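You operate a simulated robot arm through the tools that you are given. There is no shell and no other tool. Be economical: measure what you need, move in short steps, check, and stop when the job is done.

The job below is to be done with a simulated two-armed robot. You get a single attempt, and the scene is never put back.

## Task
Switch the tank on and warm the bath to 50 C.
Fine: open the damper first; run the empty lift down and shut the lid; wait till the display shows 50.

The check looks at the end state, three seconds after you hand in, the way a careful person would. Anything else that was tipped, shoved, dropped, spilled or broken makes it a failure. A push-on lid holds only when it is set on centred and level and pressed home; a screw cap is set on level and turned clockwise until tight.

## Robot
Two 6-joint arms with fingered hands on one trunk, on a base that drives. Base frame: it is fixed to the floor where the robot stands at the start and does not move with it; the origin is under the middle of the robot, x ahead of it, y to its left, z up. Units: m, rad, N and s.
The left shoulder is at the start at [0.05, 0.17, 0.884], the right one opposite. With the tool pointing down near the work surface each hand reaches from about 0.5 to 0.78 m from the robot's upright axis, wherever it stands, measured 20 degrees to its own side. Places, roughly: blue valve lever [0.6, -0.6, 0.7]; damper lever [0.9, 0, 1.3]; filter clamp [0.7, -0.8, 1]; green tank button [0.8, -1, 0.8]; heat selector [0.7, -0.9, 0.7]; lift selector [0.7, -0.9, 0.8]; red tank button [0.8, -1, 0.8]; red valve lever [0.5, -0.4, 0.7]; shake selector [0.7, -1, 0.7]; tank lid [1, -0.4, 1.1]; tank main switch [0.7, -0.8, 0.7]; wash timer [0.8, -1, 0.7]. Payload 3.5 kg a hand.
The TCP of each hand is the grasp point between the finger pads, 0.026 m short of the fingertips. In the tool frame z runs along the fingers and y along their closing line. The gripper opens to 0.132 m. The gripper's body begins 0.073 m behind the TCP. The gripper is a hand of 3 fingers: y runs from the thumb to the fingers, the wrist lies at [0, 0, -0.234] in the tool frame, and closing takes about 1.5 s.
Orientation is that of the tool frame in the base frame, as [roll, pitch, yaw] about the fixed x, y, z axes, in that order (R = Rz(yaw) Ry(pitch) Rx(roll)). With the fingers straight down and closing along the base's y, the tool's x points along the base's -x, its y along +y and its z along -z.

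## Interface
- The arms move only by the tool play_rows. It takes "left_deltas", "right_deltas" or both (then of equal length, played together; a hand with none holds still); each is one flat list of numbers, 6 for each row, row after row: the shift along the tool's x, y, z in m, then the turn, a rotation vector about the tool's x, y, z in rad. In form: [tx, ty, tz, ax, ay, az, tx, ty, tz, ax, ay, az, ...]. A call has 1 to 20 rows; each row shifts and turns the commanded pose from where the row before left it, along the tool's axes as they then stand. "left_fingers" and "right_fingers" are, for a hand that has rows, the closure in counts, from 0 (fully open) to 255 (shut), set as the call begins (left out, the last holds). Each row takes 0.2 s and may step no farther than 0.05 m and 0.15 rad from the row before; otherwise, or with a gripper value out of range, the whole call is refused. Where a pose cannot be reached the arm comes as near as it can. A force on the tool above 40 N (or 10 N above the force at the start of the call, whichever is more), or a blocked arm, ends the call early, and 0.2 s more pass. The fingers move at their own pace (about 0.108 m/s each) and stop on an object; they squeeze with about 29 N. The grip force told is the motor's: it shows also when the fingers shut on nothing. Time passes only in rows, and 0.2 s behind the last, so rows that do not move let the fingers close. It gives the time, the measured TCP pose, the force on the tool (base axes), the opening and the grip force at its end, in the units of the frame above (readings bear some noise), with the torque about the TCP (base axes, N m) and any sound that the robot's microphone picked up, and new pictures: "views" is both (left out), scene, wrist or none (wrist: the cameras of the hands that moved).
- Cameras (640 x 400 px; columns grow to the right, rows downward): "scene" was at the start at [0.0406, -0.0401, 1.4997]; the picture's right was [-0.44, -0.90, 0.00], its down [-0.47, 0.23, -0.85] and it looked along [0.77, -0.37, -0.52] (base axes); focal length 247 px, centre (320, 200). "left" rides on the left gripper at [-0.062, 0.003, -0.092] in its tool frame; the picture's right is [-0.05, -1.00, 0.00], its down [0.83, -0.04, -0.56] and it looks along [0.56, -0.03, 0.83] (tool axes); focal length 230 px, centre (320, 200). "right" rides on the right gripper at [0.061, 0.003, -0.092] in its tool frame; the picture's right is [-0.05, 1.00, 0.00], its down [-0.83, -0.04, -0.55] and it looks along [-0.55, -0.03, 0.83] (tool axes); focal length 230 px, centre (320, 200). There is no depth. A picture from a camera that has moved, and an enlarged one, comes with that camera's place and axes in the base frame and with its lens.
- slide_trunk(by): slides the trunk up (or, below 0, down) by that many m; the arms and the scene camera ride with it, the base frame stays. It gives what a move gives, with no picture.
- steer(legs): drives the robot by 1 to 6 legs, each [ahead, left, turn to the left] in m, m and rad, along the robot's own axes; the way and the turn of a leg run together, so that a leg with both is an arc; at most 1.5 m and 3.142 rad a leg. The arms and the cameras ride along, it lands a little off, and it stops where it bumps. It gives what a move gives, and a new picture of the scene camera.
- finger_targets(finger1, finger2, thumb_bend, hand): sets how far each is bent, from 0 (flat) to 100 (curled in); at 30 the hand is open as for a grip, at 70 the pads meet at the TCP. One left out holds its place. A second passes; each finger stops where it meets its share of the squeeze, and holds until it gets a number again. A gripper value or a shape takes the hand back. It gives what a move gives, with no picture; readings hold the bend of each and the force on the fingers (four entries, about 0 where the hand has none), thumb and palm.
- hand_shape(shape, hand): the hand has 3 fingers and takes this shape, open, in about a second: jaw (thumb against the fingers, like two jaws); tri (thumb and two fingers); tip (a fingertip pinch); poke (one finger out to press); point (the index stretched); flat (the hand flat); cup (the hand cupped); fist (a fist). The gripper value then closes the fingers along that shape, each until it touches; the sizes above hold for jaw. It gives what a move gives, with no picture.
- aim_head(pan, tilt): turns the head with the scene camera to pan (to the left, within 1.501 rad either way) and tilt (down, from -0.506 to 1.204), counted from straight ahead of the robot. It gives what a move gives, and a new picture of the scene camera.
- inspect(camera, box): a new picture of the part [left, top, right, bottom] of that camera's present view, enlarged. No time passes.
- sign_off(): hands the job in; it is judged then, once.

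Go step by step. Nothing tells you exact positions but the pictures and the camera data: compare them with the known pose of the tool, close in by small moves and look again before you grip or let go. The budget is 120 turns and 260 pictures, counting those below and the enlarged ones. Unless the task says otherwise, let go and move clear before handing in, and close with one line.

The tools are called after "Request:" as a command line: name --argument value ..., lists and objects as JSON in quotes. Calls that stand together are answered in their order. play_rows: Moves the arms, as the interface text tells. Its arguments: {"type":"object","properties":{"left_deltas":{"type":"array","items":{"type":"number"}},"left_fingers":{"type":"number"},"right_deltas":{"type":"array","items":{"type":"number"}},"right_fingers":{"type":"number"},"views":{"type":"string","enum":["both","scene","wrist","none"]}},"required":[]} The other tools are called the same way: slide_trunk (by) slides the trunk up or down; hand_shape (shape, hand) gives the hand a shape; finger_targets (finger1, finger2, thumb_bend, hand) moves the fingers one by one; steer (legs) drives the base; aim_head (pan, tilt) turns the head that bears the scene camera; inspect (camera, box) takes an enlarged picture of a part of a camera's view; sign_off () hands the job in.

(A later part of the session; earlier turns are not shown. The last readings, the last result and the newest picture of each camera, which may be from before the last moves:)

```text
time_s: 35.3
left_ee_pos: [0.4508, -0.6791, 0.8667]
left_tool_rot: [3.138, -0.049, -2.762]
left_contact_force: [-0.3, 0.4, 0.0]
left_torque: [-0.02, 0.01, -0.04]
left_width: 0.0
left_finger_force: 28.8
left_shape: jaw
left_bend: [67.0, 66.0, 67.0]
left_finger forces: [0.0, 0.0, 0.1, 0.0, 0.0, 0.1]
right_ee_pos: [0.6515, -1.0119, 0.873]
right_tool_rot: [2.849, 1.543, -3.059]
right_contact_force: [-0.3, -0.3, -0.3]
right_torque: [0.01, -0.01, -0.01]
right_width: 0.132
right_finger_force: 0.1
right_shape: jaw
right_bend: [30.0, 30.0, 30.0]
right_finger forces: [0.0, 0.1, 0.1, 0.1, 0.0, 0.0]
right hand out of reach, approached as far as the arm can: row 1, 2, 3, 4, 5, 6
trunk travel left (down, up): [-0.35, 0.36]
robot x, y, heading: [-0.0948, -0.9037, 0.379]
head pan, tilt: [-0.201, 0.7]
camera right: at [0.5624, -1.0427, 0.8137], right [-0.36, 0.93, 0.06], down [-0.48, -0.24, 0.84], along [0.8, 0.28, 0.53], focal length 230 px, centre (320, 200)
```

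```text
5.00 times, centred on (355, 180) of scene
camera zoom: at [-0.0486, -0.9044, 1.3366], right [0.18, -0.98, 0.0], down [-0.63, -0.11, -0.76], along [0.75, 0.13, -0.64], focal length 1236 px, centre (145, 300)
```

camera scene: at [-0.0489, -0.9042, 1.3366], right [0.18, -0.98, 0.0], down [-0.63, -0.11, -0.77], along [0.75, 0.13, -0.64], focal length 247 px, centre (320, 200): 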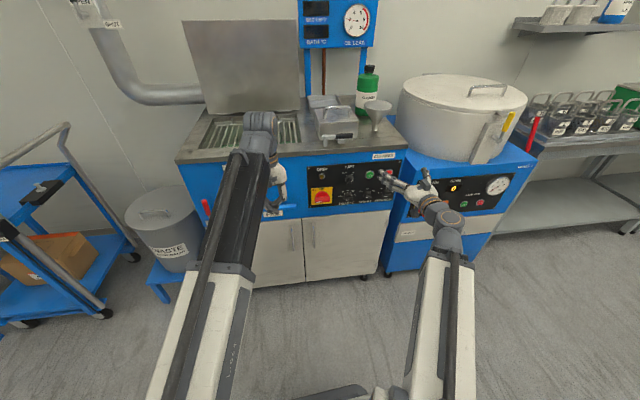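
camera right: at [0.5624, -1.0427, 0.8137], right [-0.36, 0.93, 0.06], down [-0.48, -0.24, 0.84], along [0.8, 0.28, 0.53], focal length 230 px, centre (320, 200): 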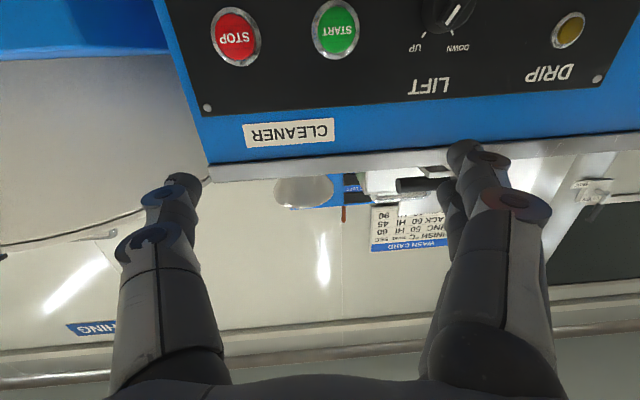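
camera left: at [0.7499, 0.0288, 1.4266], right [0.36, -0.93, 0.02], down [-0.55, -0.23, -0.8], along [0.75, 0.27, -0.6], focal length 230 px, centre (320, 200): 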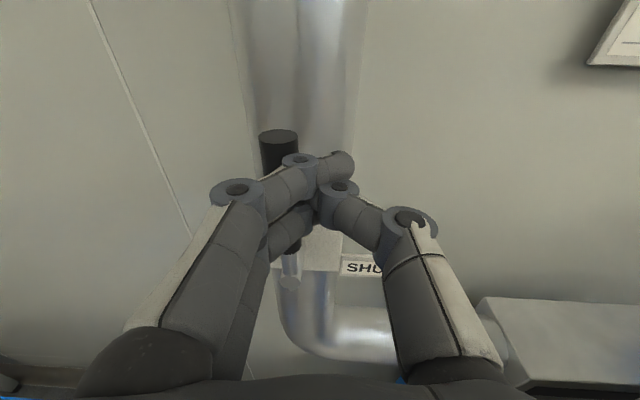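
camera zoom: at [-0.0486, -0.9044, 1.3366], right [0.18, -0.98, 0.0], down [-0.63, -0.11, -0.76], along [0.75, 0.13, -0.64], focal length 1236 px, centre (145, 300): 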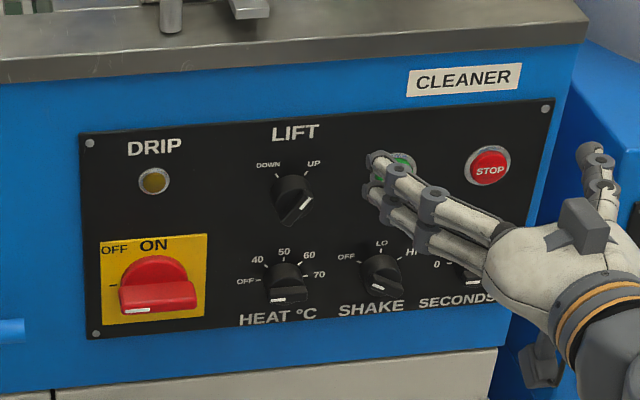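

The knobs read: main OFF (left), heat OFF (left), lift UP. The arm is too folded here, so I back up 0.2 m to get working room.

Request:
steer --legs '[[-0.2, 0.05, 0]]'

Request:
play_rows --right_deltas '[0, 0, 0.03, 0, 0, 0, 0, 0, 0.03, 0, 0, 0, 0.02, 0, 0.03, 0, 0, 0, 0.04, 0, 0.0, 0, 0, 0, 0.04, 0, 0.0, 0, 0, 0, 0.03, 0, 0, 0, 0, 0]' --views "wrist"

```text
time_s: 36.9
left_ee_pos: [0.2465, -0.7036, 0.8679]
left_tool_rot: [3.14, -0.05, -2.762]
left_contact_force: [-0.1, -0.4, 0.3]
left_torque: [0.0, -0.01, 0.02]
left_width: 0.0
left_finger_force: 29.6
left_shape: jaw
left_bend: [67.0, 66.0, 67.0]
left_finger forces: [0.1, 0.0, 0.0, 0.0, 0.1, 0.1]
right_ee_pos: [0.4478, -1.0366, 0.8738]
right_tool_rot: [2.843, 1.542, -3.065]
right_contact_force: [0.1, 0.7, 0.8]
right_torque: [0.02, -0.01, -0.05]
right_width: 0.132
right_finger_force: 0.1
right_shape: jaw
right_bend: [30.0, 30.0, 30.0]
right_finger forces: [0.0, 0.0, 0.1, 0.0, 0.0, 0.1]
trunk travel left (down, up): [-0.35, 0.36]
robot x, y, heading: [-0.2974, -0.9295, 0.379]
head pan, tilt: [-0.201, 0.7]
camera scene: at [-0.2519, -0.9314, 1.3366], right [0.18, -0.98, 0.0], down [-0.63, -0.11, -0.76], along [0.75, 0.14, -0.64], focal length 247 px, centre (320, 200)
```

scene: 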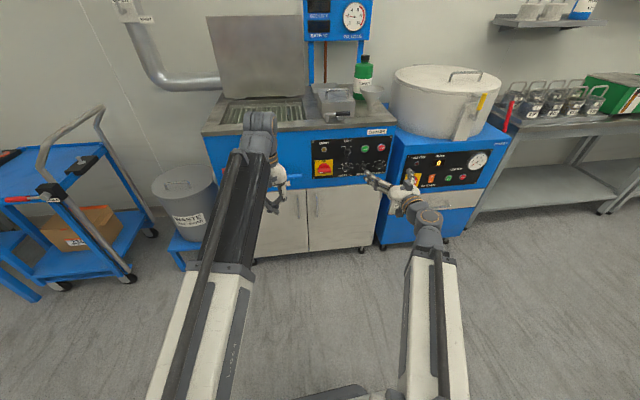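

```text
time_s: 38.3
left_ee_pos: [0.2458, -0.7038, 0.8681]
left_tool_rot: [3.138, -0.051, -2.763]
left_contact_force: [0.3, 0.6, -0.3]
left_torque: [-0.02, -0.03, 0.0]
left_width: 0.0
left_finger_force: 28.9
left_shape: jaw
left_bend: [67.0, 66.0, 67.0]
left_finger forces: [0.1, 0.0, 0.0, 0.1, 0.0, 0.0]
right_ee_pos: [0.5311, -0.995, 0.8405]
right_tool_rot: [2.864, 1.505, -3.049]
right_contact_force: [-0.1, 0.4, -0.5]
right_torque: [0.01, 0.0, -0.02]
right_width: 0.1318
right_finger_force: 0.1
right_shape: jaw
right_bend: [30.0, 30.0, 30.0]
right_finger forces: [0.0, 0.1, 0.0, 0.0, 0.1, 0.1]
right hand out of reach, approached as far as the arm can: row 3, 4, 5, 6
trunk travel left (down, up): [-0.35, 0.36]
robot x, y, heading: [-0.298, -0.9298, 0.378]
head pan, tilt: [-0.201, 0.7]
camera right: at [0.4398, -1.0259, 0.7851], right [-0.36, 0.93, 0.07], down [-0.45, -0.24, 0.86], along [0.82, 0.28, 0.5], focal length 230 px, centre (320, 200)
```

right: 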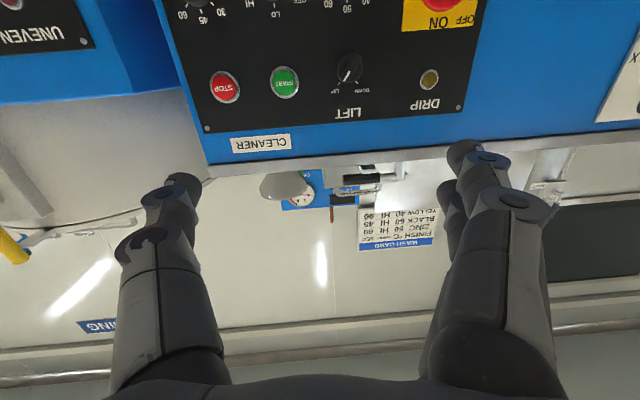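

Triangulated: START at about (0.771, -0.947, 0.797), LIFT at about (0.742, -0.873, 0.795), and the lower row at z about 0.70. I lower the trunk, then roll the hand a quarter turn anticlockwise so that it closes vertically on the horizontal bars.

Request:
slide_trunk --by -0.15

Request:
play_rows --right_deltas '[0, 0, 0, 0, 0, -0.1428, 0, 0, 0, 0, 0, -0.1428, 0, 0, 0, 0, 0, -0.1428, 0, 0, 0, 0, 0, -0.1428, 0, 0, 0, 0, 0, -0.1428, 0, 0, 0, 0, 0, -0.1428, 0, 0, 0, 0, 0, -0.1428, 0, 0, 0, 0, 0, -0.1428, 0, 0, 0, 0, 0, -0.1428, 0, 0, 0, 0, 0, -0.1428, 0, 0, 0, 0, 0, -0.1428]' --views "both"

```text
time_s: 40.0
left_ee_pos: [0.2463, -0.7034, 0.7169]
left_tool_rot: [3.138, -0.05, -2.764]
left_contact_force: [0.3, -0.7, 0.5]
left_torque: [0.04, -0.02, 0.02]
left_width: 0.0001
left_finger_force: 29.2
left_shape: jaw
left_bend: [67.0, 66.0, 67.0]
left_finger forces: [0.0, 0.1, 0.0, 0.1, 0.0, 0.1]
right_ee_pos: [0.5314, -0.9954, 0.6921]
right_tool_rot: [2.862, 1.504, -3.051]
right_contact_force: [0.2, -0.1, 0.7]
right_torque: [0.03, 0.02, 0.01]
right_width: 0.132
right_finger_force: 0.0
right_shape: jaw
right_bend: [30.0, 30.0, 30.0]
right_finger forces: [0.0, 0.0, 0.0, 0.1, 0.0, 0.0]
trunk travel left (down, up): [-0.2, 0.51]
robot x, y, heading: [-0.2955, -0.9324, 0.379]
head pan, tilt: [-0.201, 0.7]
```

```text
time_s: 42.4
left_ee_pos: [0.2464, -0.7039, 0.717]
left_tool_rot: [3.139, -0.051, -2.764]
left_contact_force: [0.3, -0.7, -0.4]
left_torque: [-0.03, -0.01, 0.0]
left_width: 0.0001
left_finger_force: 29.2
left_shape: jaw
left_bend: [67.0, 66.0, 67.0]
left_finger forces: [0.1, 0.0, 0.0, 0.0, 0.0, 0.1]
right_ee_pos: [0.479, -0.8113, 0.8175]
right_tool_rot: [-1.631, 0.019, -1.224]
right_contact_force: [0.6, 0.8, -0.5]
right_torque: [-0.03, -0.03, 0.02]
right_width: 0.1317
right_finger_force: 0.1
right_shape: jaw
right_bend: [30.0, 30.0, 30.0]
right_finger forces: [0.1, 0.0, 0.1, 0.1, 0.0, 0.1]
right hand out of reach, approached as far as the arm can: row 1, 2, 3, 4, 5, 6, 7, 8, 9, 10, 11
trunk travel left (down, up): [-0.2, 0.51]
robot x, y, heading: [-0.2973, -0.9317, 0.382]
head pan, tilt: [-0.201, 0.7]
camera scene: at [-0.2521, -0.9314, 1.1866], right [0.18, -0.98, 0.0], down [-0.63, -0.11, -0.76], along [0.75, 0.14, -0.64], focal length 247 px, centre (320, 200)
camera right: at [0.4123, -0.901, 0.8187], right [-0.08, 0.05, -1.0], down [-0.8, 0.59, 0.09], along [0.6, 0.8, -0.01], focal length 230 px, centre (320, 200)
```

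scene: 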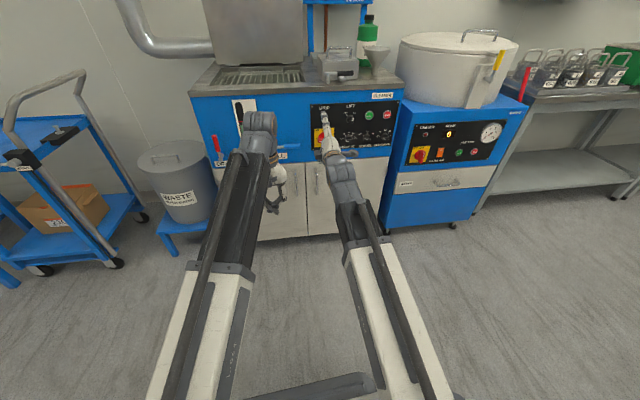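
right: 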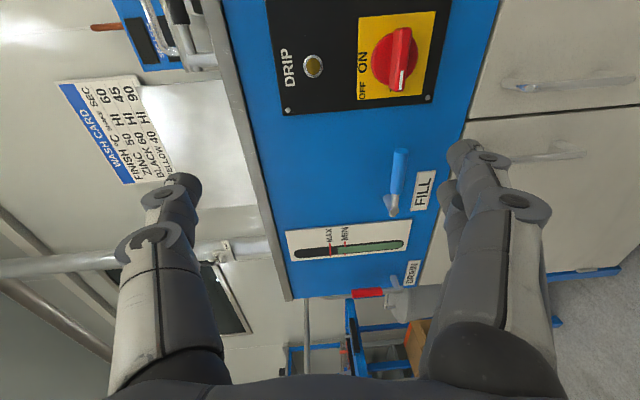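

The roll is right but the position crept away. I move in front of the main switch and see whether the arm can come down.

Request:
play_rows --right_deltas '[0.01, 0, 0.04, 0, 0, 0, 0.01, 0.02, 0.03, 0, 0, 0, 0.01, 0.03, 0.026, 0, 0, 0, 0.01, 0.03, 0, 0, 0, 0, 0, 0.03, 0, 0, 0, 0]' --views "wrist"

```text
time_s: 43.6
left_ee_pos: [0.2466, -0.7049, 0.7161]
left_tool_rot: [3.137, -0.049, -2.762]
left_contact_force: [0.0, 0.2, -0.4]
left_torque: [-0.04, -0.02, 0.0]
left_width: 0.0
left_finger_force: 28.5
left_shape: jaw
left_bend: [67.0, 66.0, 67.0]
left_finger forces: [0.0, 0.0, 0.0, 0.1, 0.0, 0.0]
right_ee_pos: [0.5609, -0.7783, 0.6979]
right_tool_rot: [-1.634, 0.02, -1.205]
right_contact_force: [0.2, 0.1, -0.3]
right_torque: [0.01, 0.03, -0.01]
right_width: 0.1319
right_finger_force: 0.0
right_shape: jaw
right_bend: [30.0, 30.0, 30.0]
right_finger forces: [0.0, 0.1, 0.0, 0.1, 0.0, 0.0]
right hand out of reach, approached as far as the arm can: row 1, 2, 3, 4
trunk travel left (down, up): [-0.2, 0.51]
robot x, y, heading: [-0.2977, -0.9326, 0.385]
head pan, tilt: [-0.201, 0.7]
camera right: at [0.4966, -0.8695, 0.6981], right [-0.08, 0.04, -1.0], down [-0.81, 0.58, 0.09], along [0.58, 0.81, -0.01], focal length 230 px, centre (320, 200)
```

right: 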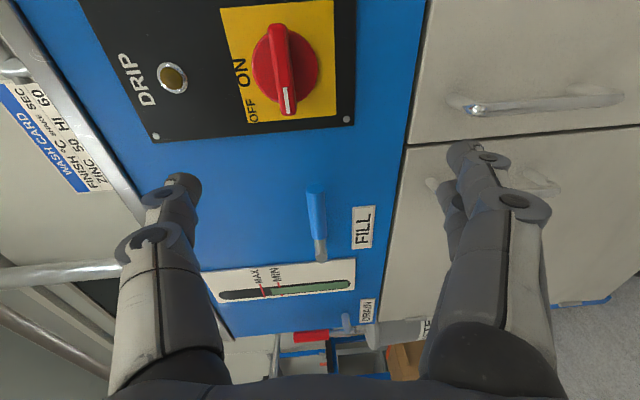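

The arm now reaches. The main switch sits at about (0.675, -0.789, 0.714). I align in front of it and look.

Request:
play_rows --right_deltas '[0.025, -0.008, 0, 0.06, 0, 0, 0.026, -0.008, 0, 0, 0, 0, 0, 0, 0.03, 0, 0, 0]' --right_fingers 120 --views "wrist"

```text
time_s: 44.4
left_ee_pos: [0.2471, -0.7042, 0.7164]
left_tool_rot: [3.138, -0.05, -2.764]
left_contact_force: [-0.3, -1.3, 0.0]
left_torque: [0.0, -0.01, 0.02]
left_width: 0.0003
left_finger_force: 29.8
left_shape: jaw
left_bend: [67.0, 66.0, 67.0]
left_finger forces: [0.1, 0.1, 0.0, 0.0, 0.0, 0.1]
right_ee_pos: [0.6007, -0.794, 0.712]
right_tool_rot: [-1.574, 0.019, -1.202]
right_contact_force: [-0.2, -0.2, 0.6]
right_torque: [-0.01, 0.02, -0.01]
right_width: 0.0701
right_finger_force: 0.1
right_shape: jaw
right_bend: [72.0, 72.0, 70.0]
right_finger forces: [0.0, 0.1, 0.0, 0.1, 0.0, 0.0]
right hand out of reach, approached as far as the arm can: row 1, 2
trunk travel left (down, up): [-0.2, 0.51]
robot x, y, heading: [-0.2992, -0.935, 0.377]
head pan, tilt: [-0.201, 0.7]
camera right: at [0.5364, -0.8848, 0.7067], right [-0.03, 0.06, -1.0], down [-0.82, 0.57, 0.06], along [0.57, 0.82, 0.04], focal length 230 px, centre (320, 200)
```

right: 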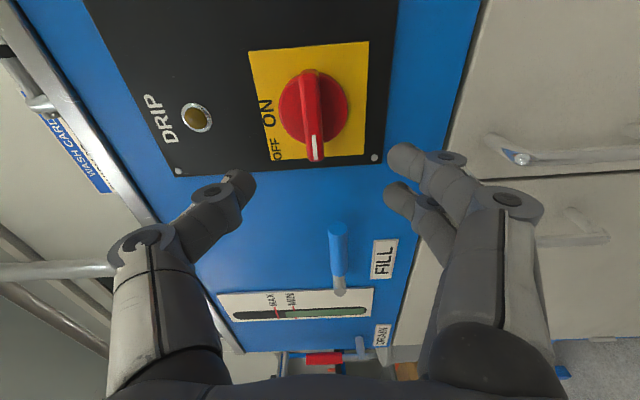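

Aligned in height; it needs 2.7 cm to the right and then the advance.

Request:
play_rows --right_deltas '[0.027, -0.003, 0, 0, 0, 0, 0, 0, 0.02, 0, 0, 0, 0, 0, 0.02, 0, 0, 0, 0, 0, 0.014, 0, 0, 0]' --views "both"

```text
time_s: 45.4
left_ee_pos: [0.2469, -0.7044, 0.7167]
left_tool_rot: [3.138, -0.051, -2.763]
left_contact_force: [-0.3, 0.3, 0.2]
left_torque: [0.0, -0.01, 0.01]
left_width: 0.0
left_finger_force: 28.8
left_shape: jaw
left_bend: [67.0, 66.0, 67.0]
left_finger forces: [0.0, 0.0, 0.0, 0.1, 0.0, 0.1]
right_ee_pos: [0.6614, -0.7985, 0.7138]
right_tool_rot: [-1.573, 0.019, -1.202]
right_contact_force: [0.5, -0.1, 0.7]
right_torque: [0.01, 0.01, -0.01]
right_width: 0.0704
right_finger_force: 0.0
right_shape: jaw
right_bend: [72.0, 72.0, 70.0]
right_finger forces: [0.1, 0.0, 0.1, 0.1, 0.0, 0.1]
trunk travel left (down, up): [-0.2, 0.51]
robot x, y, heading: [-0.3006, -0.9295, 0.38]
head pan, tilt: [-0.201, 0.7]
camera scene: at [-0.2521, -0.9314, 1.1866], right [0.18, -0.98, 0.0], down [-0.63, -0.11, -0.76], along [0.75, 0.14, -0.64], focal length 247 px, centre (320, 200)
camera right: at [0.5966, -0.8899, 0.7087], right [-0.03, 0.06, -1.0], down [-0.82, 0.57, 0.06], along [0.58, 0.82, 0.04], focal length 230 px, centre (320, 200)
```

scene: 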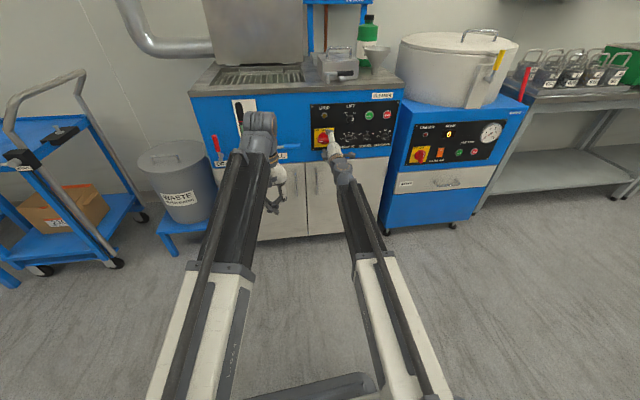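
right: 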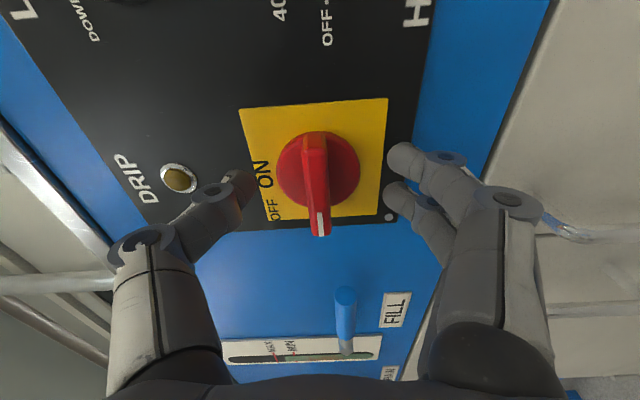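

The bar lies between the pads. I close.

Request:
play_rows --right_deltas '[0, 0, 0, 0, 0, 0, 0, 0, 0, 0, 0, 0, 0, 0, 0, 0, 0, 0, 0, 0, 0, 0, 0, 0, 0, 0, 0, 0, 0, 0]' --right_fingers 255 --views "wrist"

```text
time_s: 46.6
left_ee_pos: [0.2471, -0.7042, 0.7172]
left_tool_rot: [3.139, -0.054, -2.762]
left_contact_force: [-0.3, 0.4, -0.2]
left_torque: [-0.01, -0.01, 0.03]
left_width: 0.0001
left_finger_force: 28.9
left_shape: jaw
left_bend: [67.0, 66.0, 67.0]
left_finger forces: [0.0, 0.1, 0.0, 0.1, 0.1, 0.0]
right_ee_pos: [0.6609, -0.7985, 0.7136]
right_tool_rot: [-1.573, 0.018, -1.201]
right_contact_force: [3.2, 1.0, -0.2]
right_torque: [-0.01, 0.05, -0.02]
right_width: 0.0079
right_finger_force: 29.2
right_shape: jaw
right_bend: [71.0, 71.0, 70.0]
right_finger forces: [12.8, 12.5, 0.0, 0.1, 25.6, 0.1]
trunk travel left (down, up): [-0.2, 0.51]
robot x, y, heading: [-0.2948, -0.9355, 0.376]
head pan, tilt: [-0.201, 0.7]
camera right: at [0.5965, -0.8899, 0.7086], right [-0.03, 0.06, -1.0], down [-0.82, 0.57, 0.06], along [0.58, 0.82, 0.04], focal length 230 px, centre (320, 200)
```

right: 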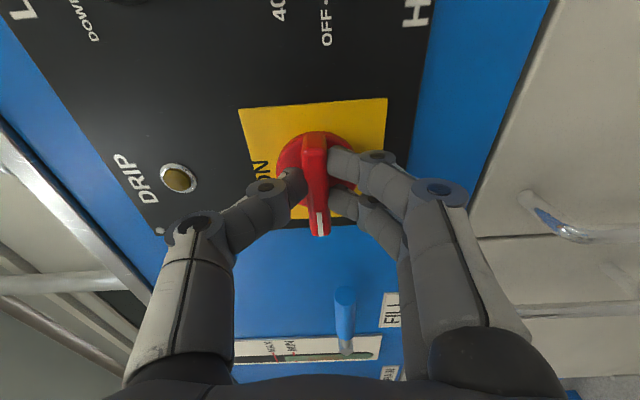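

Firm grip on the bar. I turn clockwise in small steps, watching the reach.

Request:
play_rows --right_deltas '[0, 0, 0, 0, 0, 0.1, 0, 0, 0, 0, 0, 0.1, 0, 0, 0, 0, 0, 0.1, 0, 0, 0, 0, 0, 0.1]' --views "wrist"

```text
time_s: 47.6
left_ee_pos: [0.2485, -0.7042, 0.7166]
left_tool_rot: [3.138, -0.052, -2.765]
left_contact_force: [1.1, -1.1, 0.7]
left_torque: [0.01, -0.01, 0.0]
left_width: 0.0
left_finger_force: 28.9
left_shape: jaw
left_bend: [67.0, 66.0, 67.0]
left_finger forces: [0.0, 0.1, 0.0, 0.0, 0.0, 0.1]
right_ee_pos: [0.6612, -0.7978, 0.7126]
right_tool_rot: [-1.578, 0.42, -1.204]
right_contact_force: [0.1, 3.3, -7.9]
right_torque: [-0.2, 0.11, 0.09]
right_width: 0.0074
right_finger_force: 28.7
right_shape: jaw
right_bend: [70.0, 71.0, 70.0]
right_finger forces: [15.8, 17.1, 0.0, 0.0, 24.2, 0.1]
trunk travel left (down, up): [-0.2, 0.51]
robot x, y, heading: [-0.2969, -0.9325, 0.381]
head pan, tilt: [-0.201, 0.7]
camera right: at [0.594, -0.8833, 0.6836], right [-0.17, 0.42, -0.89], down [-0.78, 0.49, 0.38], along [0.6, 0.76, 0.25], focal length 230 px, centre (320, 200)
```

right: 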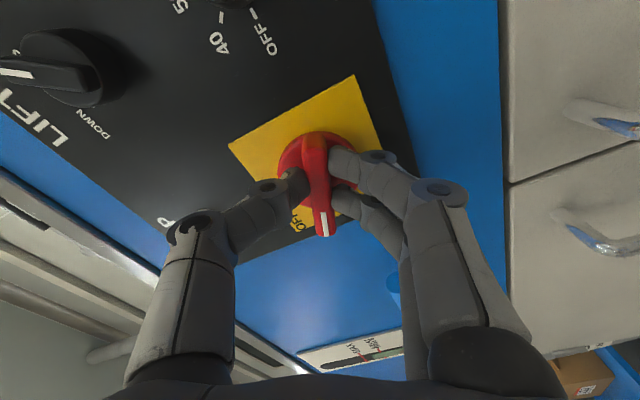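

Request:
play_rows --right_deltas '[0, 0.001, 0, 0, 0, 0.1, 0, 0.001, 0, 0, 0, 0.1, 0, 0.0, 0, 0, 0, 0.1, 0, 0, 0, 0, 0, 0.1, 0, 0, 0, 0, 0, 0.1]' --views "wrist"

```text
time_s: 48.8
left_ee_pos: [0.2471, -0.7033, 0.7156]
left_tool_rot: [3.139, -0.053, -2.763]
left_contact_force: [0.5, 0.2, 0.2]
left_torque: [0.0, -0.03, 0.01]
left_width: 0.0001
left_finger_force: 29.0
left_shape: jaw
left_bend: [67.0, 66.0, 67.0]
left_finger forces: [0.0, 0.1, 0.0, 0.1, 0.0, 0.0]
right_ee_pos: [0.6598, -0.7969, 0.71]
right_tool_rot: [-1.582, 0.919, -1.208]
right_contact_force: [-2.0, 6.3, -13.8]
right_torque: [-0.24, 0.18, 0.2]
right_width: 0.007
right_finger_force: 29.1
right_shape: jaw
right_bend: [70.0, 71.0, 70.0]
right_finger forces: [17.0, 19.3, 0.0, 0.0, 22.0, 0.1]
trunk travel left (down, up): [-0.2, 0.51]
robot x, y, heading: [-0.3001, -0.9316, 0.379]
head pan, tilt: [-0.201, 0.7]
camera right: at [0.5862, -0.8634, 0.6588], right [-0.3, 0.77, -0.56], down [-0.68, 0.24, 0.69], along [0.66, 0.59, 0.45], focal length 230 px, centre (320, 200)
```

right: 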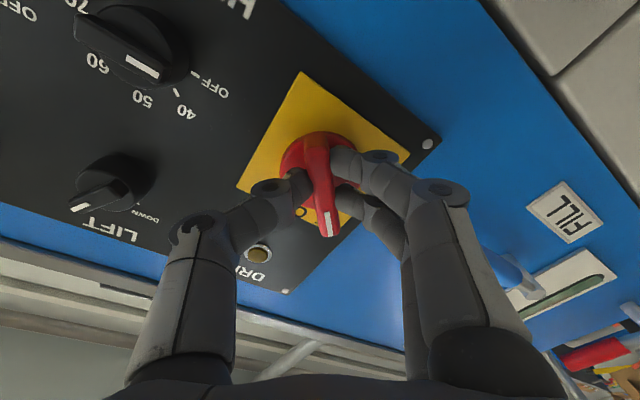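

Request:
play_rows --right_deltas '[0.001, 0.001, 0, 0, 0, 0.1, 0.001, 0.001, 0, 0, 0, 0.1, 0, 0.001, 0, 0, 0, 0.1, 0, 0, 0, 0, 0, 0.1, 0, 0, 0, 0, 0, 0.1, 0, 0, 0, 0, 0, 0.1, 0, 0, 0, 0, 0, 0.08]' --views "wrist"

```text
time_s: 50.4
left_ee_pos: [0.2454, -0.7036, 0.7166]
left_tool_rot: [3.136, -0.052, -2.764]
left_contact_force: [0.3, 0.2, 0.1]
left_torque: [0.0, 0.02, -0.01]
left_width: 0.0
left_finger_force: 29.0
left_shape: jaw
left_bend: [67.0, 66.0, 67.0]
left_finger forces: [0.0, 0.0, 0.0, 0.1, 0.0, 0.0]
right_ee_pos: [0.6593, -0.7943, 0.7075]
right_tool_rot: [1.755, 1.54, 2.128]
right_contact_force: [-4.7, 18.2, -10.1]
right_torque: [-0.25, -0.02, 0.41]
right_width: 0.0067
right_finger_force: 29.0
right_shape: jaw
right_bend: [70.0, 71.0, 70.0]
right_finger forces: [17.5, 20.9, 0.1, 0.0, 19.5, 0.0]
trunk travel left (down, up): [-0.2, 0.51]
robot x, y, heading: [-0.2972, -0.9287, 0.379]
head pan, tilt: [-0.201, 0.7]
camera right: at [0.5708, -0.8236, 0.6456], right [-0.36, 0.93, 0.08], down [-0.49, -0.26, 0.83], along [0.79, 0.26, 0.55], focal length 230 px, centre (320, 200)
```

right: 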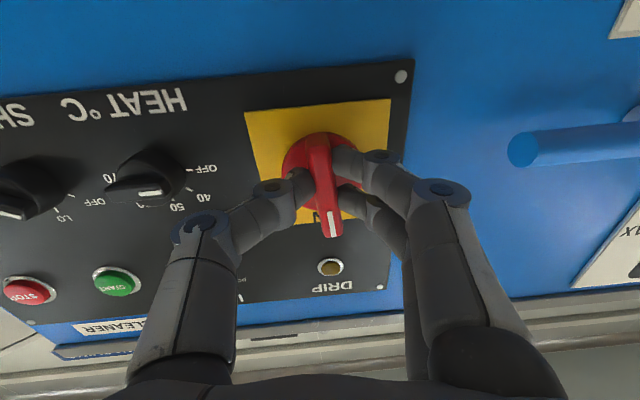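

The bar now points up to ON. I open a little only (the FILL lever is near), back out and check.

Request:
play_rows --right_deltas '[0, 0, 0, 0, 0, 0, 0, 0, 0, 0, 0, 0, 0, 0, 0, 0, 0, 0, 0, 0, -0.02, 0, 0, 0, 0, 0, -0.03, 0, 0, 0, 0, 0, -0.03, 0, 0, 0]' --right_fingers 190 --views "both"

Request:
inspect --camera "right" --box '[160, 60, 480, 260]'

```text
time_s: 51.8
left_ee_pos: [0.2465, -0.7046, 0.7173]
left_tool_rot: [3.139, -0.05, -2.763]
left_contact_force: [-0.2, -0.2, 0.4]
left_torque: [0.0, 0.0, 0.01]
left_width: 0.0
left_finger_force: 29.1
left_shape: jaw
left_bend: [67.0, 66.0, 67.0]
left_finger forces: [0.1, 0.0, 0.0, 0.0, 0.1, 0.0]
right_ee_pos: [0.585, -0.8263, 0.7088]
right_tool_rot: [1.704, 1.543, 2.075]
right_contact_force: [0.0, 0.3, 0.0]
right_torque: [-0.01, 0.02, 0.01]
right_width: 0.0335
right_finger_force: 0.0
right_shape: jaw
right_bend: [73.0, 73.0, 70.0]
right_finger forces: [0.1, 0.0, 0.1, 0.0, 0.1, 0.0]
trunk travel left (down, up): [-0.2, 0.51]
robot x, y, heading: [-0.2992, -0.9296, 0.377]
head pan, tilt: [-0.201, 0.7]
camera scene: at [-0.252, -0.9314, 1.1866], right [0.18, -0.98, 0.0], down [-0.63, -0.11, -0.76], along [0.75, 0.14, -0.64], focal length 247 px, centre (320, 200)
camera right: at [0.4961, -0.8551, 0.6469], right [-0.36, 0.93, 0.08], down [-0.49, -0.26, 0.83], along [0.79, 0.26, 0.55], focal length 230 px, centre (320, 200)
```

scene: 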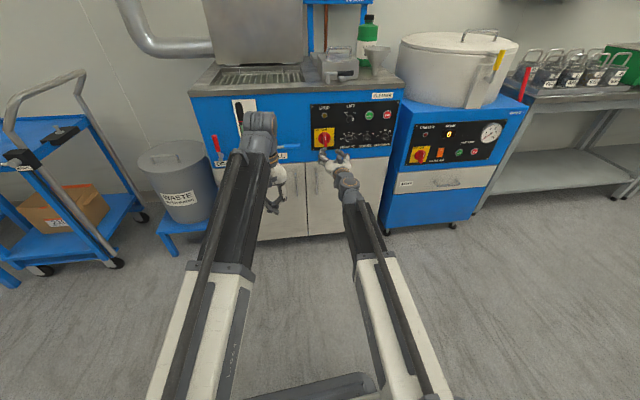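
right: 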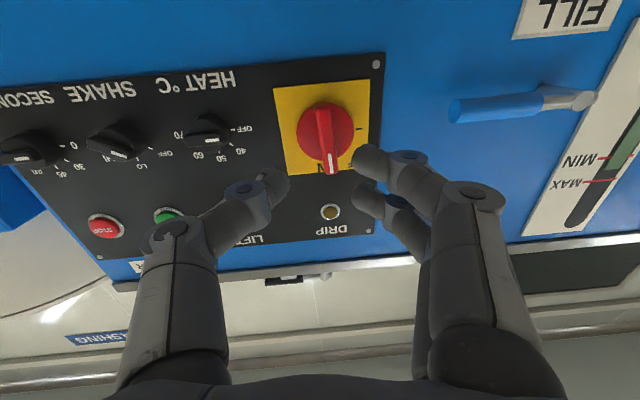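

```text
2.00 times, centred on (320, 160) of right
camera zoom: at [0.4961, -0.8551, 0.6469], right [-0.36, 0.93, 0.08], down [-0.49, -0.26, 0.83], along [0.79, 0.26, 0.55], focal length 460 px, centre (320, 280)
```

zoom: 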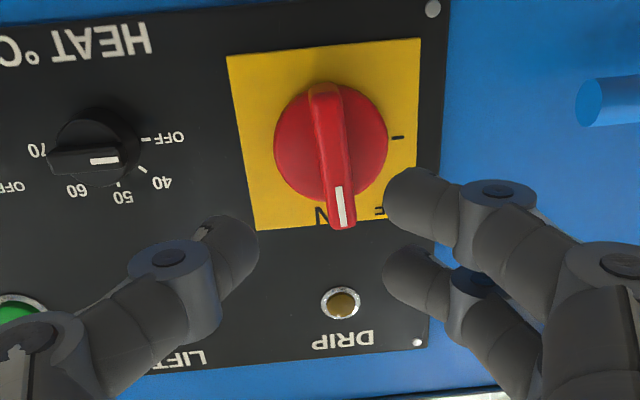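

The switch points at ON with perhaps a few degrees missing. I check whether the display has lit.

Request:
aim_head --pan 0.0 --tilt 0.1

Request:
inspect --camera "scene" --box '[310, 80, 430, 160]'

```text
time_s: 52.8
left_ee_pos: [0.2467, -0.7053, 0.7177]
left_tool_rot: [3.137, -0.051, -2.764]
left_contact_force: [0.2, -0.4, 1.0]
left_torque: [0.05, 0.01, -0.02]
left_width: 0.0
left_finger_force: 28.9
left_shape: jaw
left_bend: [67.0, 66.0, 67.0]
left_finger forces: [0.1, 0.1, 0.0, 0.1, 0.0, 0.1]
right_ee_pos: [0.5853, -0.8251, 0.7093]
right_tool_rot: [1.702, 1.543, 2.073]
right_contact_force: [1.2, 0.4, 0.3]
right_torque: [0.01, -0.01, 0.05]
right_width: 0.0337
right_finger_force: 0.0
right_shape: jaw
right_bend: [73.0, 73.0, 70.0]
right_finger forces: [0.0, 0.1, 0.1, 0.0, 0.0, 0.0]
trunk travel left (down, up): [-0.2, 0.51]
robot x, y, heading: [-0.2984, -0.9317, 0.379]
head pan, tilt: [0.0, 0.099]
camera scene: at [-0.2501, -0.9124, 1.2413], right [0.37, -0.93, 0.0], down [-0.09, -0.04, -0.99], along [0.92, 0.37, -0.1], focal length 247 px, centre (320, 200)
```

scene: 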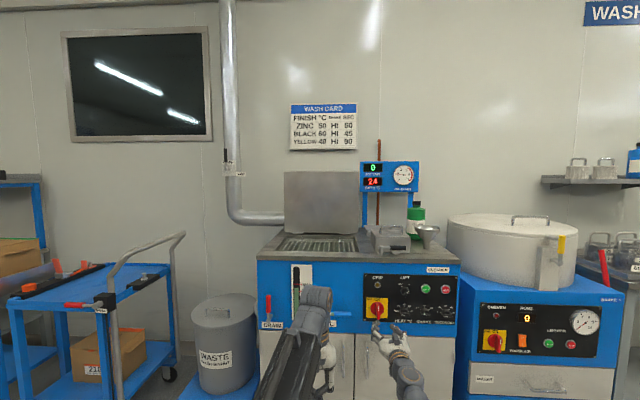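

```text
5.00 times, centred on (370, 120) of scene
camera zoom: at [-0.2501, -0.9124, 1.2413], right [0.37, -0.93, 0.0], down [-0.09, -0.04, -0.99], along [0.92, 0.37, -0.1], focal length 1236 px, centre (70, 600)
```

zoom: 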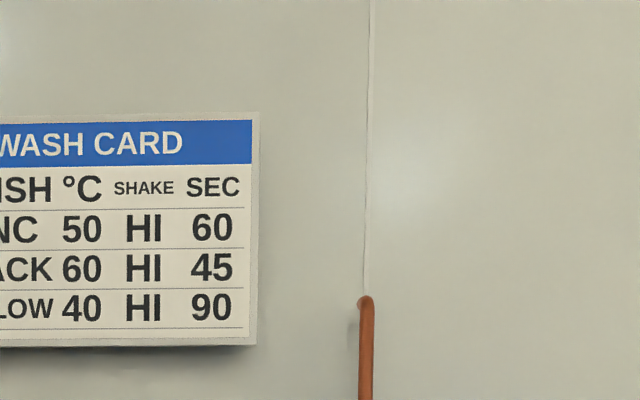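

The display is lit: 0 sec and 24 °C, so the tank is on. Now the lift knob; I zoom on the panel.

Request:
inspect --camera "scene" --box '[360, 260, 470, 330]'

Request:
inspect --camera "scene" --box '[250, 160, 440, 280]'

```text
5.71 times, centred on (415, 295) of scene
camera zoom: at [-0.2501, -0.9124, 1.2413], right [0.37, -0.93, 0.0], down [-0.09, -0.04, -0.99], along [0.92, 0.37, -0.1], focal length 1413 px, centre (-223, -343)
```

zoom: 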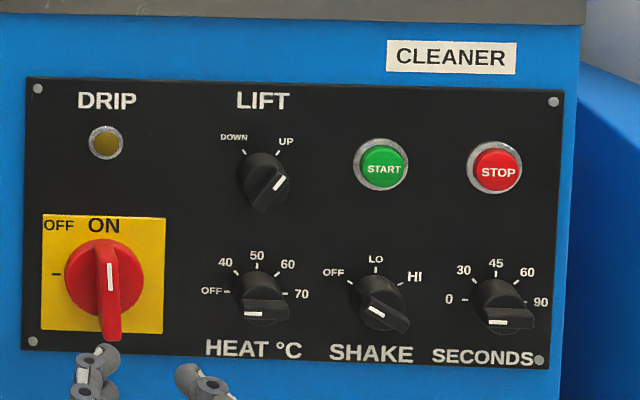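

```text
3.33 times, centred on (345, 220) of scene
camera zoom: at [-0.2501, -0.9124, 1.2413], right [0.37, -0.93, 0.0], down [-0.09, -0.04, -0.99], along [0.92, 0.37, -0.1], focal length 824 px, centre (237, 133)
```

zoom: 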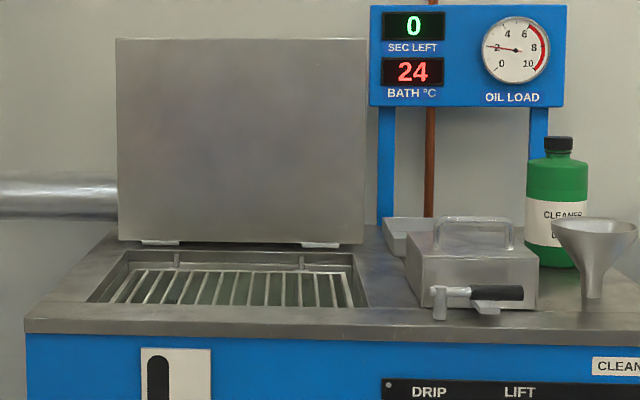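

Everything is clear: lift at UP, heat OFF. I move to the lift knob with a 40° clockwise roll to match its bar.

Request:
play_rows --right_deltas '[-0.02, -0.035, 0, 0, 0, 0, -0.02, -0.035, 0, 0, 0, 0, -0.026, -0.035, 0, 0, 0, 0, 0, 0, 0, 0, 0, 0.14, 0, 0, 0, 0, 0, 0.14, 0, 0, 0, 0, 0, 0.14, 0, 0, 0, 0, 0, 0.14, 0, 0, 0, 0, 0, 0.14]' --right_fingers 150 --views "wrist"

Request:
inspect --camera "scene" --box '[360, 260, 470, 330]'

```text
time_s: 54.6
left_ee_pos: [0.2457, -0.7045, 0.7171]
left_tool_rot: [3.138, -0.051, -2.763]
left_contact_force: [1.1, 0.3, 0.3]
left_torque: [0.02, -0.02, 0.0]
left_width: 0.0002
left_finger_force: 28.2
left_shape: jaw
left_bend: [67.0, 66.0, 67.0]
left_finger forces: [0.0, 0.0, 0.0, 0.0, 0.0, 0.1]
right_ee_pos: [0.6242, -0.9256, 0.7719]
right_tool_rot: [1.577, 0.841, 1.944]
right_contact_force: [0.5, 0.6, -0.1]
right_torque: [0.02, 0.0, 0.0]
right_width: 0.054
right_finger_force: 0.0
right_shape: jaw
right_bend: [73.0, 73.0, 70.0]
right_finger forces: [0.0, 0.0, 0.0, 0.0, 0.1, 0.0]
trunk travel left (down, up): [-0.2, 0.51]
robot x, y, heading: [-0.2988, -0.9318, 0.382]
head pan, tilt: [0.0, 0.099]
camera right: at [0.5211, -0.9187, 0.7278], right [-0.25, 0.66, 0.7], down [-0.3, -0.75, 0.59], along [0.92, -0.06, 0.39], focal length 230 px, centre (320, 200)
```

right: 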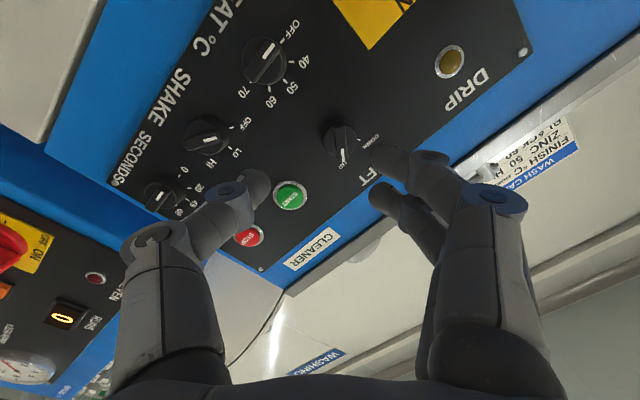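

```text
5.71 times, centred on (415, 295) of scene
camera zoom: at [-0.2502, -0.9124, 1.2414], right [0.37, -0.93, 0.0], down [-0.09, -0.04, -0.99], along [0.92, 0.37, -0.1], focal length 1413 px, centre (-223, -343)
```

zoom: 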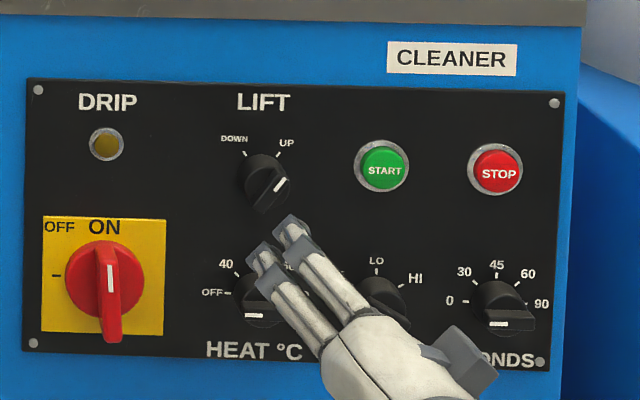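

Request:
play_rows --right_deltas '[-0.0087, 0.0203, 0.025, 0, 0, 0, 0, 0, 0.03, 0, 0, 0]' --views "wrist"

Request:
inspect --camera "scene" --box '[360, 260, 470, 330]'

```text
time_s: 55.2
left_ee_pos: [0.2462, -0.7039, 0.7168]
left_tool_rot: [3.138, -0.052, -2.765]
left_contact_force: [0.3, -0.3, 0.6]
left_torque: [-0.01, 0.0, -0.04]
left_width: 0.0
left_finger_force: 29.1
left_shape: jaw
left_bend: [67.0, 66.0, 67.0]
left_finger forces: [0.0, 0.0, 0.0, 0.1, 0.0, 0.1]
right_ee_pos: [0.6718, -0.8967, 0.7919]
right_tool_rot: [1.576, 0.84, 1.947]
right_contact_force: [0.0, 0.2, 0.7]
right_torque: [0.07, -0.04, 0.03]
right_width: 0.0539
right_finger_force: 0.1
right_shape: jaw
right_bend: [73.0, 73.0, 70.0]
right_finger forces: [0.0, 0.0, 0.1, 0.0, 0.1, 0.0]
trunk travel left (down, up): [-0.2, 0.51]
robot x, y, heading: [-0.2952, -0.9295, 0.374]
head pan, tilt: [0.0, 0.099]
camera right: at [0.5691, -0.89, 0.7486], right [-0.25, 0.66, 0.7], down [-0.3, -0.75, 0.59], along [0.92, -0.06, 0.39], focal length 230 px, centre (320, 200)
```

right: 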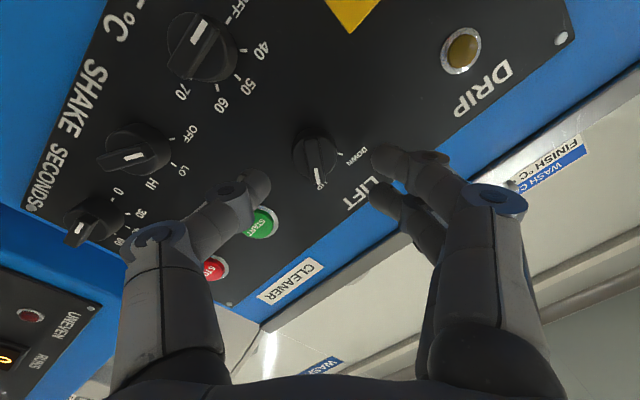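

```text
5.71 times, centred on (415, 295) of scene
camera zoom: at [-0.2503, -0.9125, 1.2414], right [0.37, -0.93, 0.0], down [-0.09, -0.04, -1.0], along [0.92, 0.37, -0.1], focal length 1413 px, centre (-223, -343)
```

zoom: 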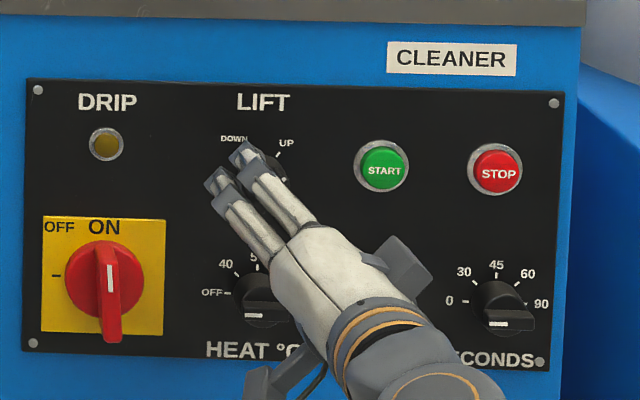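

Well centred. I advance 3.2 cm and close on the bar.

Request:
play_rows --right_deltas '[0, 0, 0.016, 0, 0, 0, 0, 0, 0.016, 0, 0, 0]' --views "none"

Request:
play_rows --right_deltas '[0, 0, 0, 0, 0, 0, 0, 0, 0, 0, 0, 0, 0, 0, 0, 0, 0, 0, 0, 0, 0, 0, 0, 0, 0, 0, 0, 0, 0, 0]' --right_fingers 255 --views "wrist"

```text
time_s: 55.8
left_ee_pos: [0.2461, -0.7038, 0.7162]
left_tool_rot: [3.14, -0.051, -2.764]
left_contact_force: [0.3, -0.1, -0.3]
left_torque: [-0.04, -0.01, 0.0]
left_width: 0.0
left_finger_force: 29.2
left_shape: jaw
left_bend: [67.0, 66.0, 67.0]
left_finger forces: [0.1, 0.0, 0.0, 0.0, 0.0, 0.0]
right_ee_pos: [0.7012, -0.8852, 0.7915]
right_tool_rot: [1.576, 0.842, 1.944]
right_contact_force: [-0.3, -0.3, 0.0]
right_torque: [0.01, 0.02, 0.0]
right_width: 0.0541
right_finger_force: 0.0
right_shape: jaw
right_bend: [73.0, 73.0, 70.0]
right_finger forces: [0.1, 0.0, 0.0, 0.0, 0.0, 0.1]
trunk travel left (down, up): [-0.2, 0.51]
robot x, y, heading: [-0.2964, -0.9273, 0.377]
head pan, tilt: [0.0, 0.099]
```

```text
time_s: 57.0
left_ee_pos: [0.2467, -0.7044, 0.7169]
left_tool_rot: [3.138, -0.053, -2.763]
left_contact_force: [-0.3, 0.0, -0.2]
left_torque: [-0.02, -0.01, 0.01]
left_width: 0.0
left_finger_force: 29.1
left_shape: jaw
left_bend: [67.0, 66.0, 67.0]
left_finger forces: [0.0, 0.0, 0.0, 0.0, 0.1, 0.1]
right_ee_pos: [0.703, -0.8855, 0.7918]
right_tool_rot: [1.579, 0.843, 1.947]
right_contact_force: [2.4, -0.1, -1.0]
right_torque: [-0.02, 0.02, -0.01]
right_width: 0.0207
right_finger_force: 29.1
right_shape: jaw
right_bend: [72.0, 72.0, 70.0]
right_finger forces: [12.0, 13.3, 0.0, 0.0, 26.2, 0.0]
trunk travel left (down, up): [-0.2, 0.51]
robot x, y, heading: [-0.2991, -0.9309, 0.378]
head pan, tilt: [0.0, 0.099]
camera right: at [0.5994, -0.8785, 0.7475], right [-0.25, 0.66, 0.7], down [-0.3, -0.75, 0.59], along [0.92, -0.06, 0.39], focal length 230 px, centre (320, 200)
```

right: 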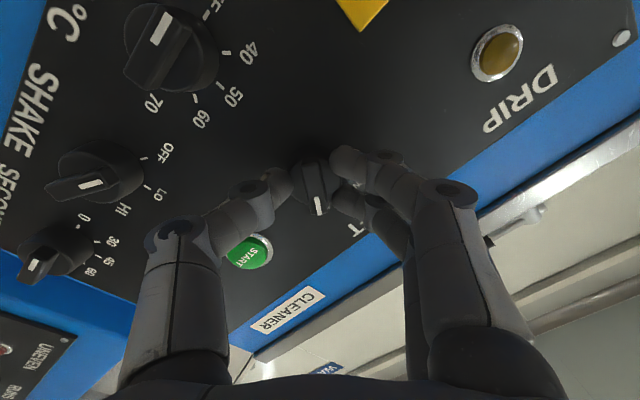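

Gripped. I turn anticlockwise toward DOWN.

Request:
play_rows --right_deltas '[0, 0, 0, 0, 0, -0.1, 0, 0, 0, 0, 0, -0.1, 0, 0, 0, 0, 0, -0.1, 0, 0, 0, 0, 0, -0.1, 0, 0, 0, 0, 0, -0.1, 0, 0, 0, 0, 0, -0.1, 0, 0, 0, 0, 0, -0.1]' --views "wrist"

```text
time_s: 58.6
left_ee_pos: [0.2459, -0.7052, 0.7156]
left_tool_rot: [3.138, -0.051, -2.764]
left_contact_force: [-0.3, 0.1, -0.2]
left_torque: [0.02, 0.02, -0.02]
left_width: 0.0
left_finger_force: 29.5
left_shape: jaw
left_bend: [67.0, 66.0, 67.0]
left_finger forces: [0.0, 0.0, 0.0, 0.1, 0.0, 0.0]
right_ee_pos: [0.7031, -0.8851, 0.7903]
right_tool_rot: [1.795, 1.545, 2.165]
right_contact_force: [-5.4, 1.3, -9.8]
right_torque: [0.0, 0.25, 0.01]
right_width: 0.0208
right_finger_force: 28.4
right_shape: jaw
right_bend: [72.0, 72.0, 70.0]
right_finger forces: [17.9, 14.1, 0.0, 0.0, 28.1, 0.0]
trunk travel left (down, up): [-0.2, 0.51]
robot x, y, heading: [-0.299, -0.9324, 0.374]
head pan, tilt: [0.0, 0.099]
camera right: at [0.6136, -0.9144, 0.7285], right [-0.36, 0.93, 0.08], down [-0.49, -0.26, 0.83], along [0.79, 0.26, 0.55], focal length 230 px, centre (320, 200)
```

right: 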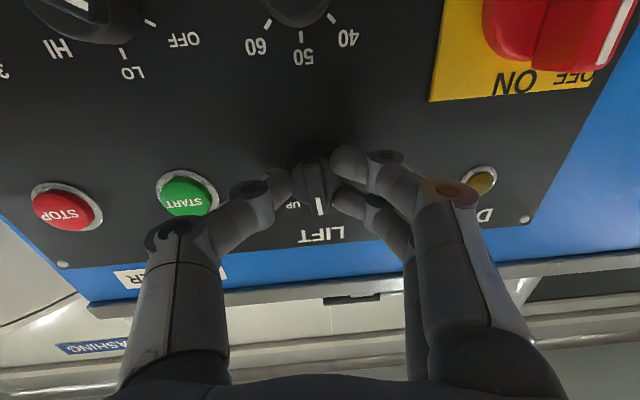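

It follows. I continue the same amount to DOWN.

Request:
play_rows --right_deltas '[0, 0, 0, 0, 0, -0.1, 0, 0, 0, 0, 0, -0.1, 0, 0, 0, 0, 0, -0.1, 0, 0, 0, 0, 0, -0.1, 0, 0, 0, 0, 0, -0.1, 0, 0, 0, 0, 0, -0.1, 0, 0, 0, 0, 0, -0.1]' --views "both"

```text
time_s: 60.2
left_ee_pos: [0.2477, -0.7051, 0.7171]
left_tool_rot: [3.139, -0.052, -2.761]
left_contact_force: [-0.2, -0.9, 0.7]
left_torque: [-0.01, -0.02, 0.02]
left_width: 0.0001
left_finger_force: 29.3
left_shape: jaw
left_bend: [67.0, 66.0, 67.0]
left_finger forces: [0.0, 0.0, 0.1, 0.0, 0.1, 0.0]
right_ee_pos: [0.7032, -0.8858, 0.7912]
right_tool_rot: [-1.577, 0.896, -1.203]
right_contact_force: [-5.2, -3.2, -13.9]
right_torque: [0.13, 0.42, -0.02]
right_width: 0.0206
right_finger_force: 29.3
right_shape: jaw
right_bend: [72.0, 72.0, 70.0]
right_finger forces: [19.0, 13.9, 0.1, 0.0, 22.4, 0.0]
trunk travel left (down, up): [-0.2, 0.51]
robot x, y, heading: [-0.2998, -0.9292, 0.379]
head pan, tilt: [0.0, 0.099]
camera scene: at [-0.249, -0.9126, 1.2414], right [0.37, -0.93, 0.0], down [-0.09, -0.04, -0.99], along [0.92, 0.37, -0.1], focal length 247 px, centre (320, 200)
camera right: at [0.6286, -0.9529, 0.7407], right [-0.3, 0.76, -0.58], down [-0.69, 0.25, 0.68], along [0.66, 0.6, 0.45], focal length 230 px, centre (320, 200)
```

scene: 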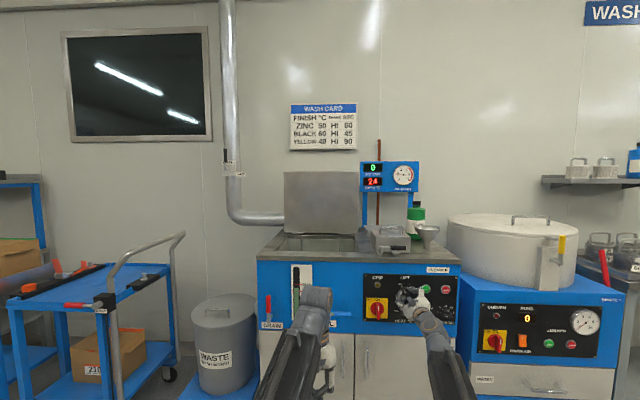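
right: 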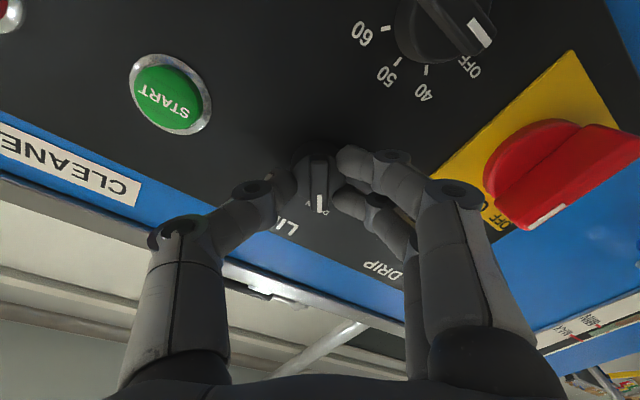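

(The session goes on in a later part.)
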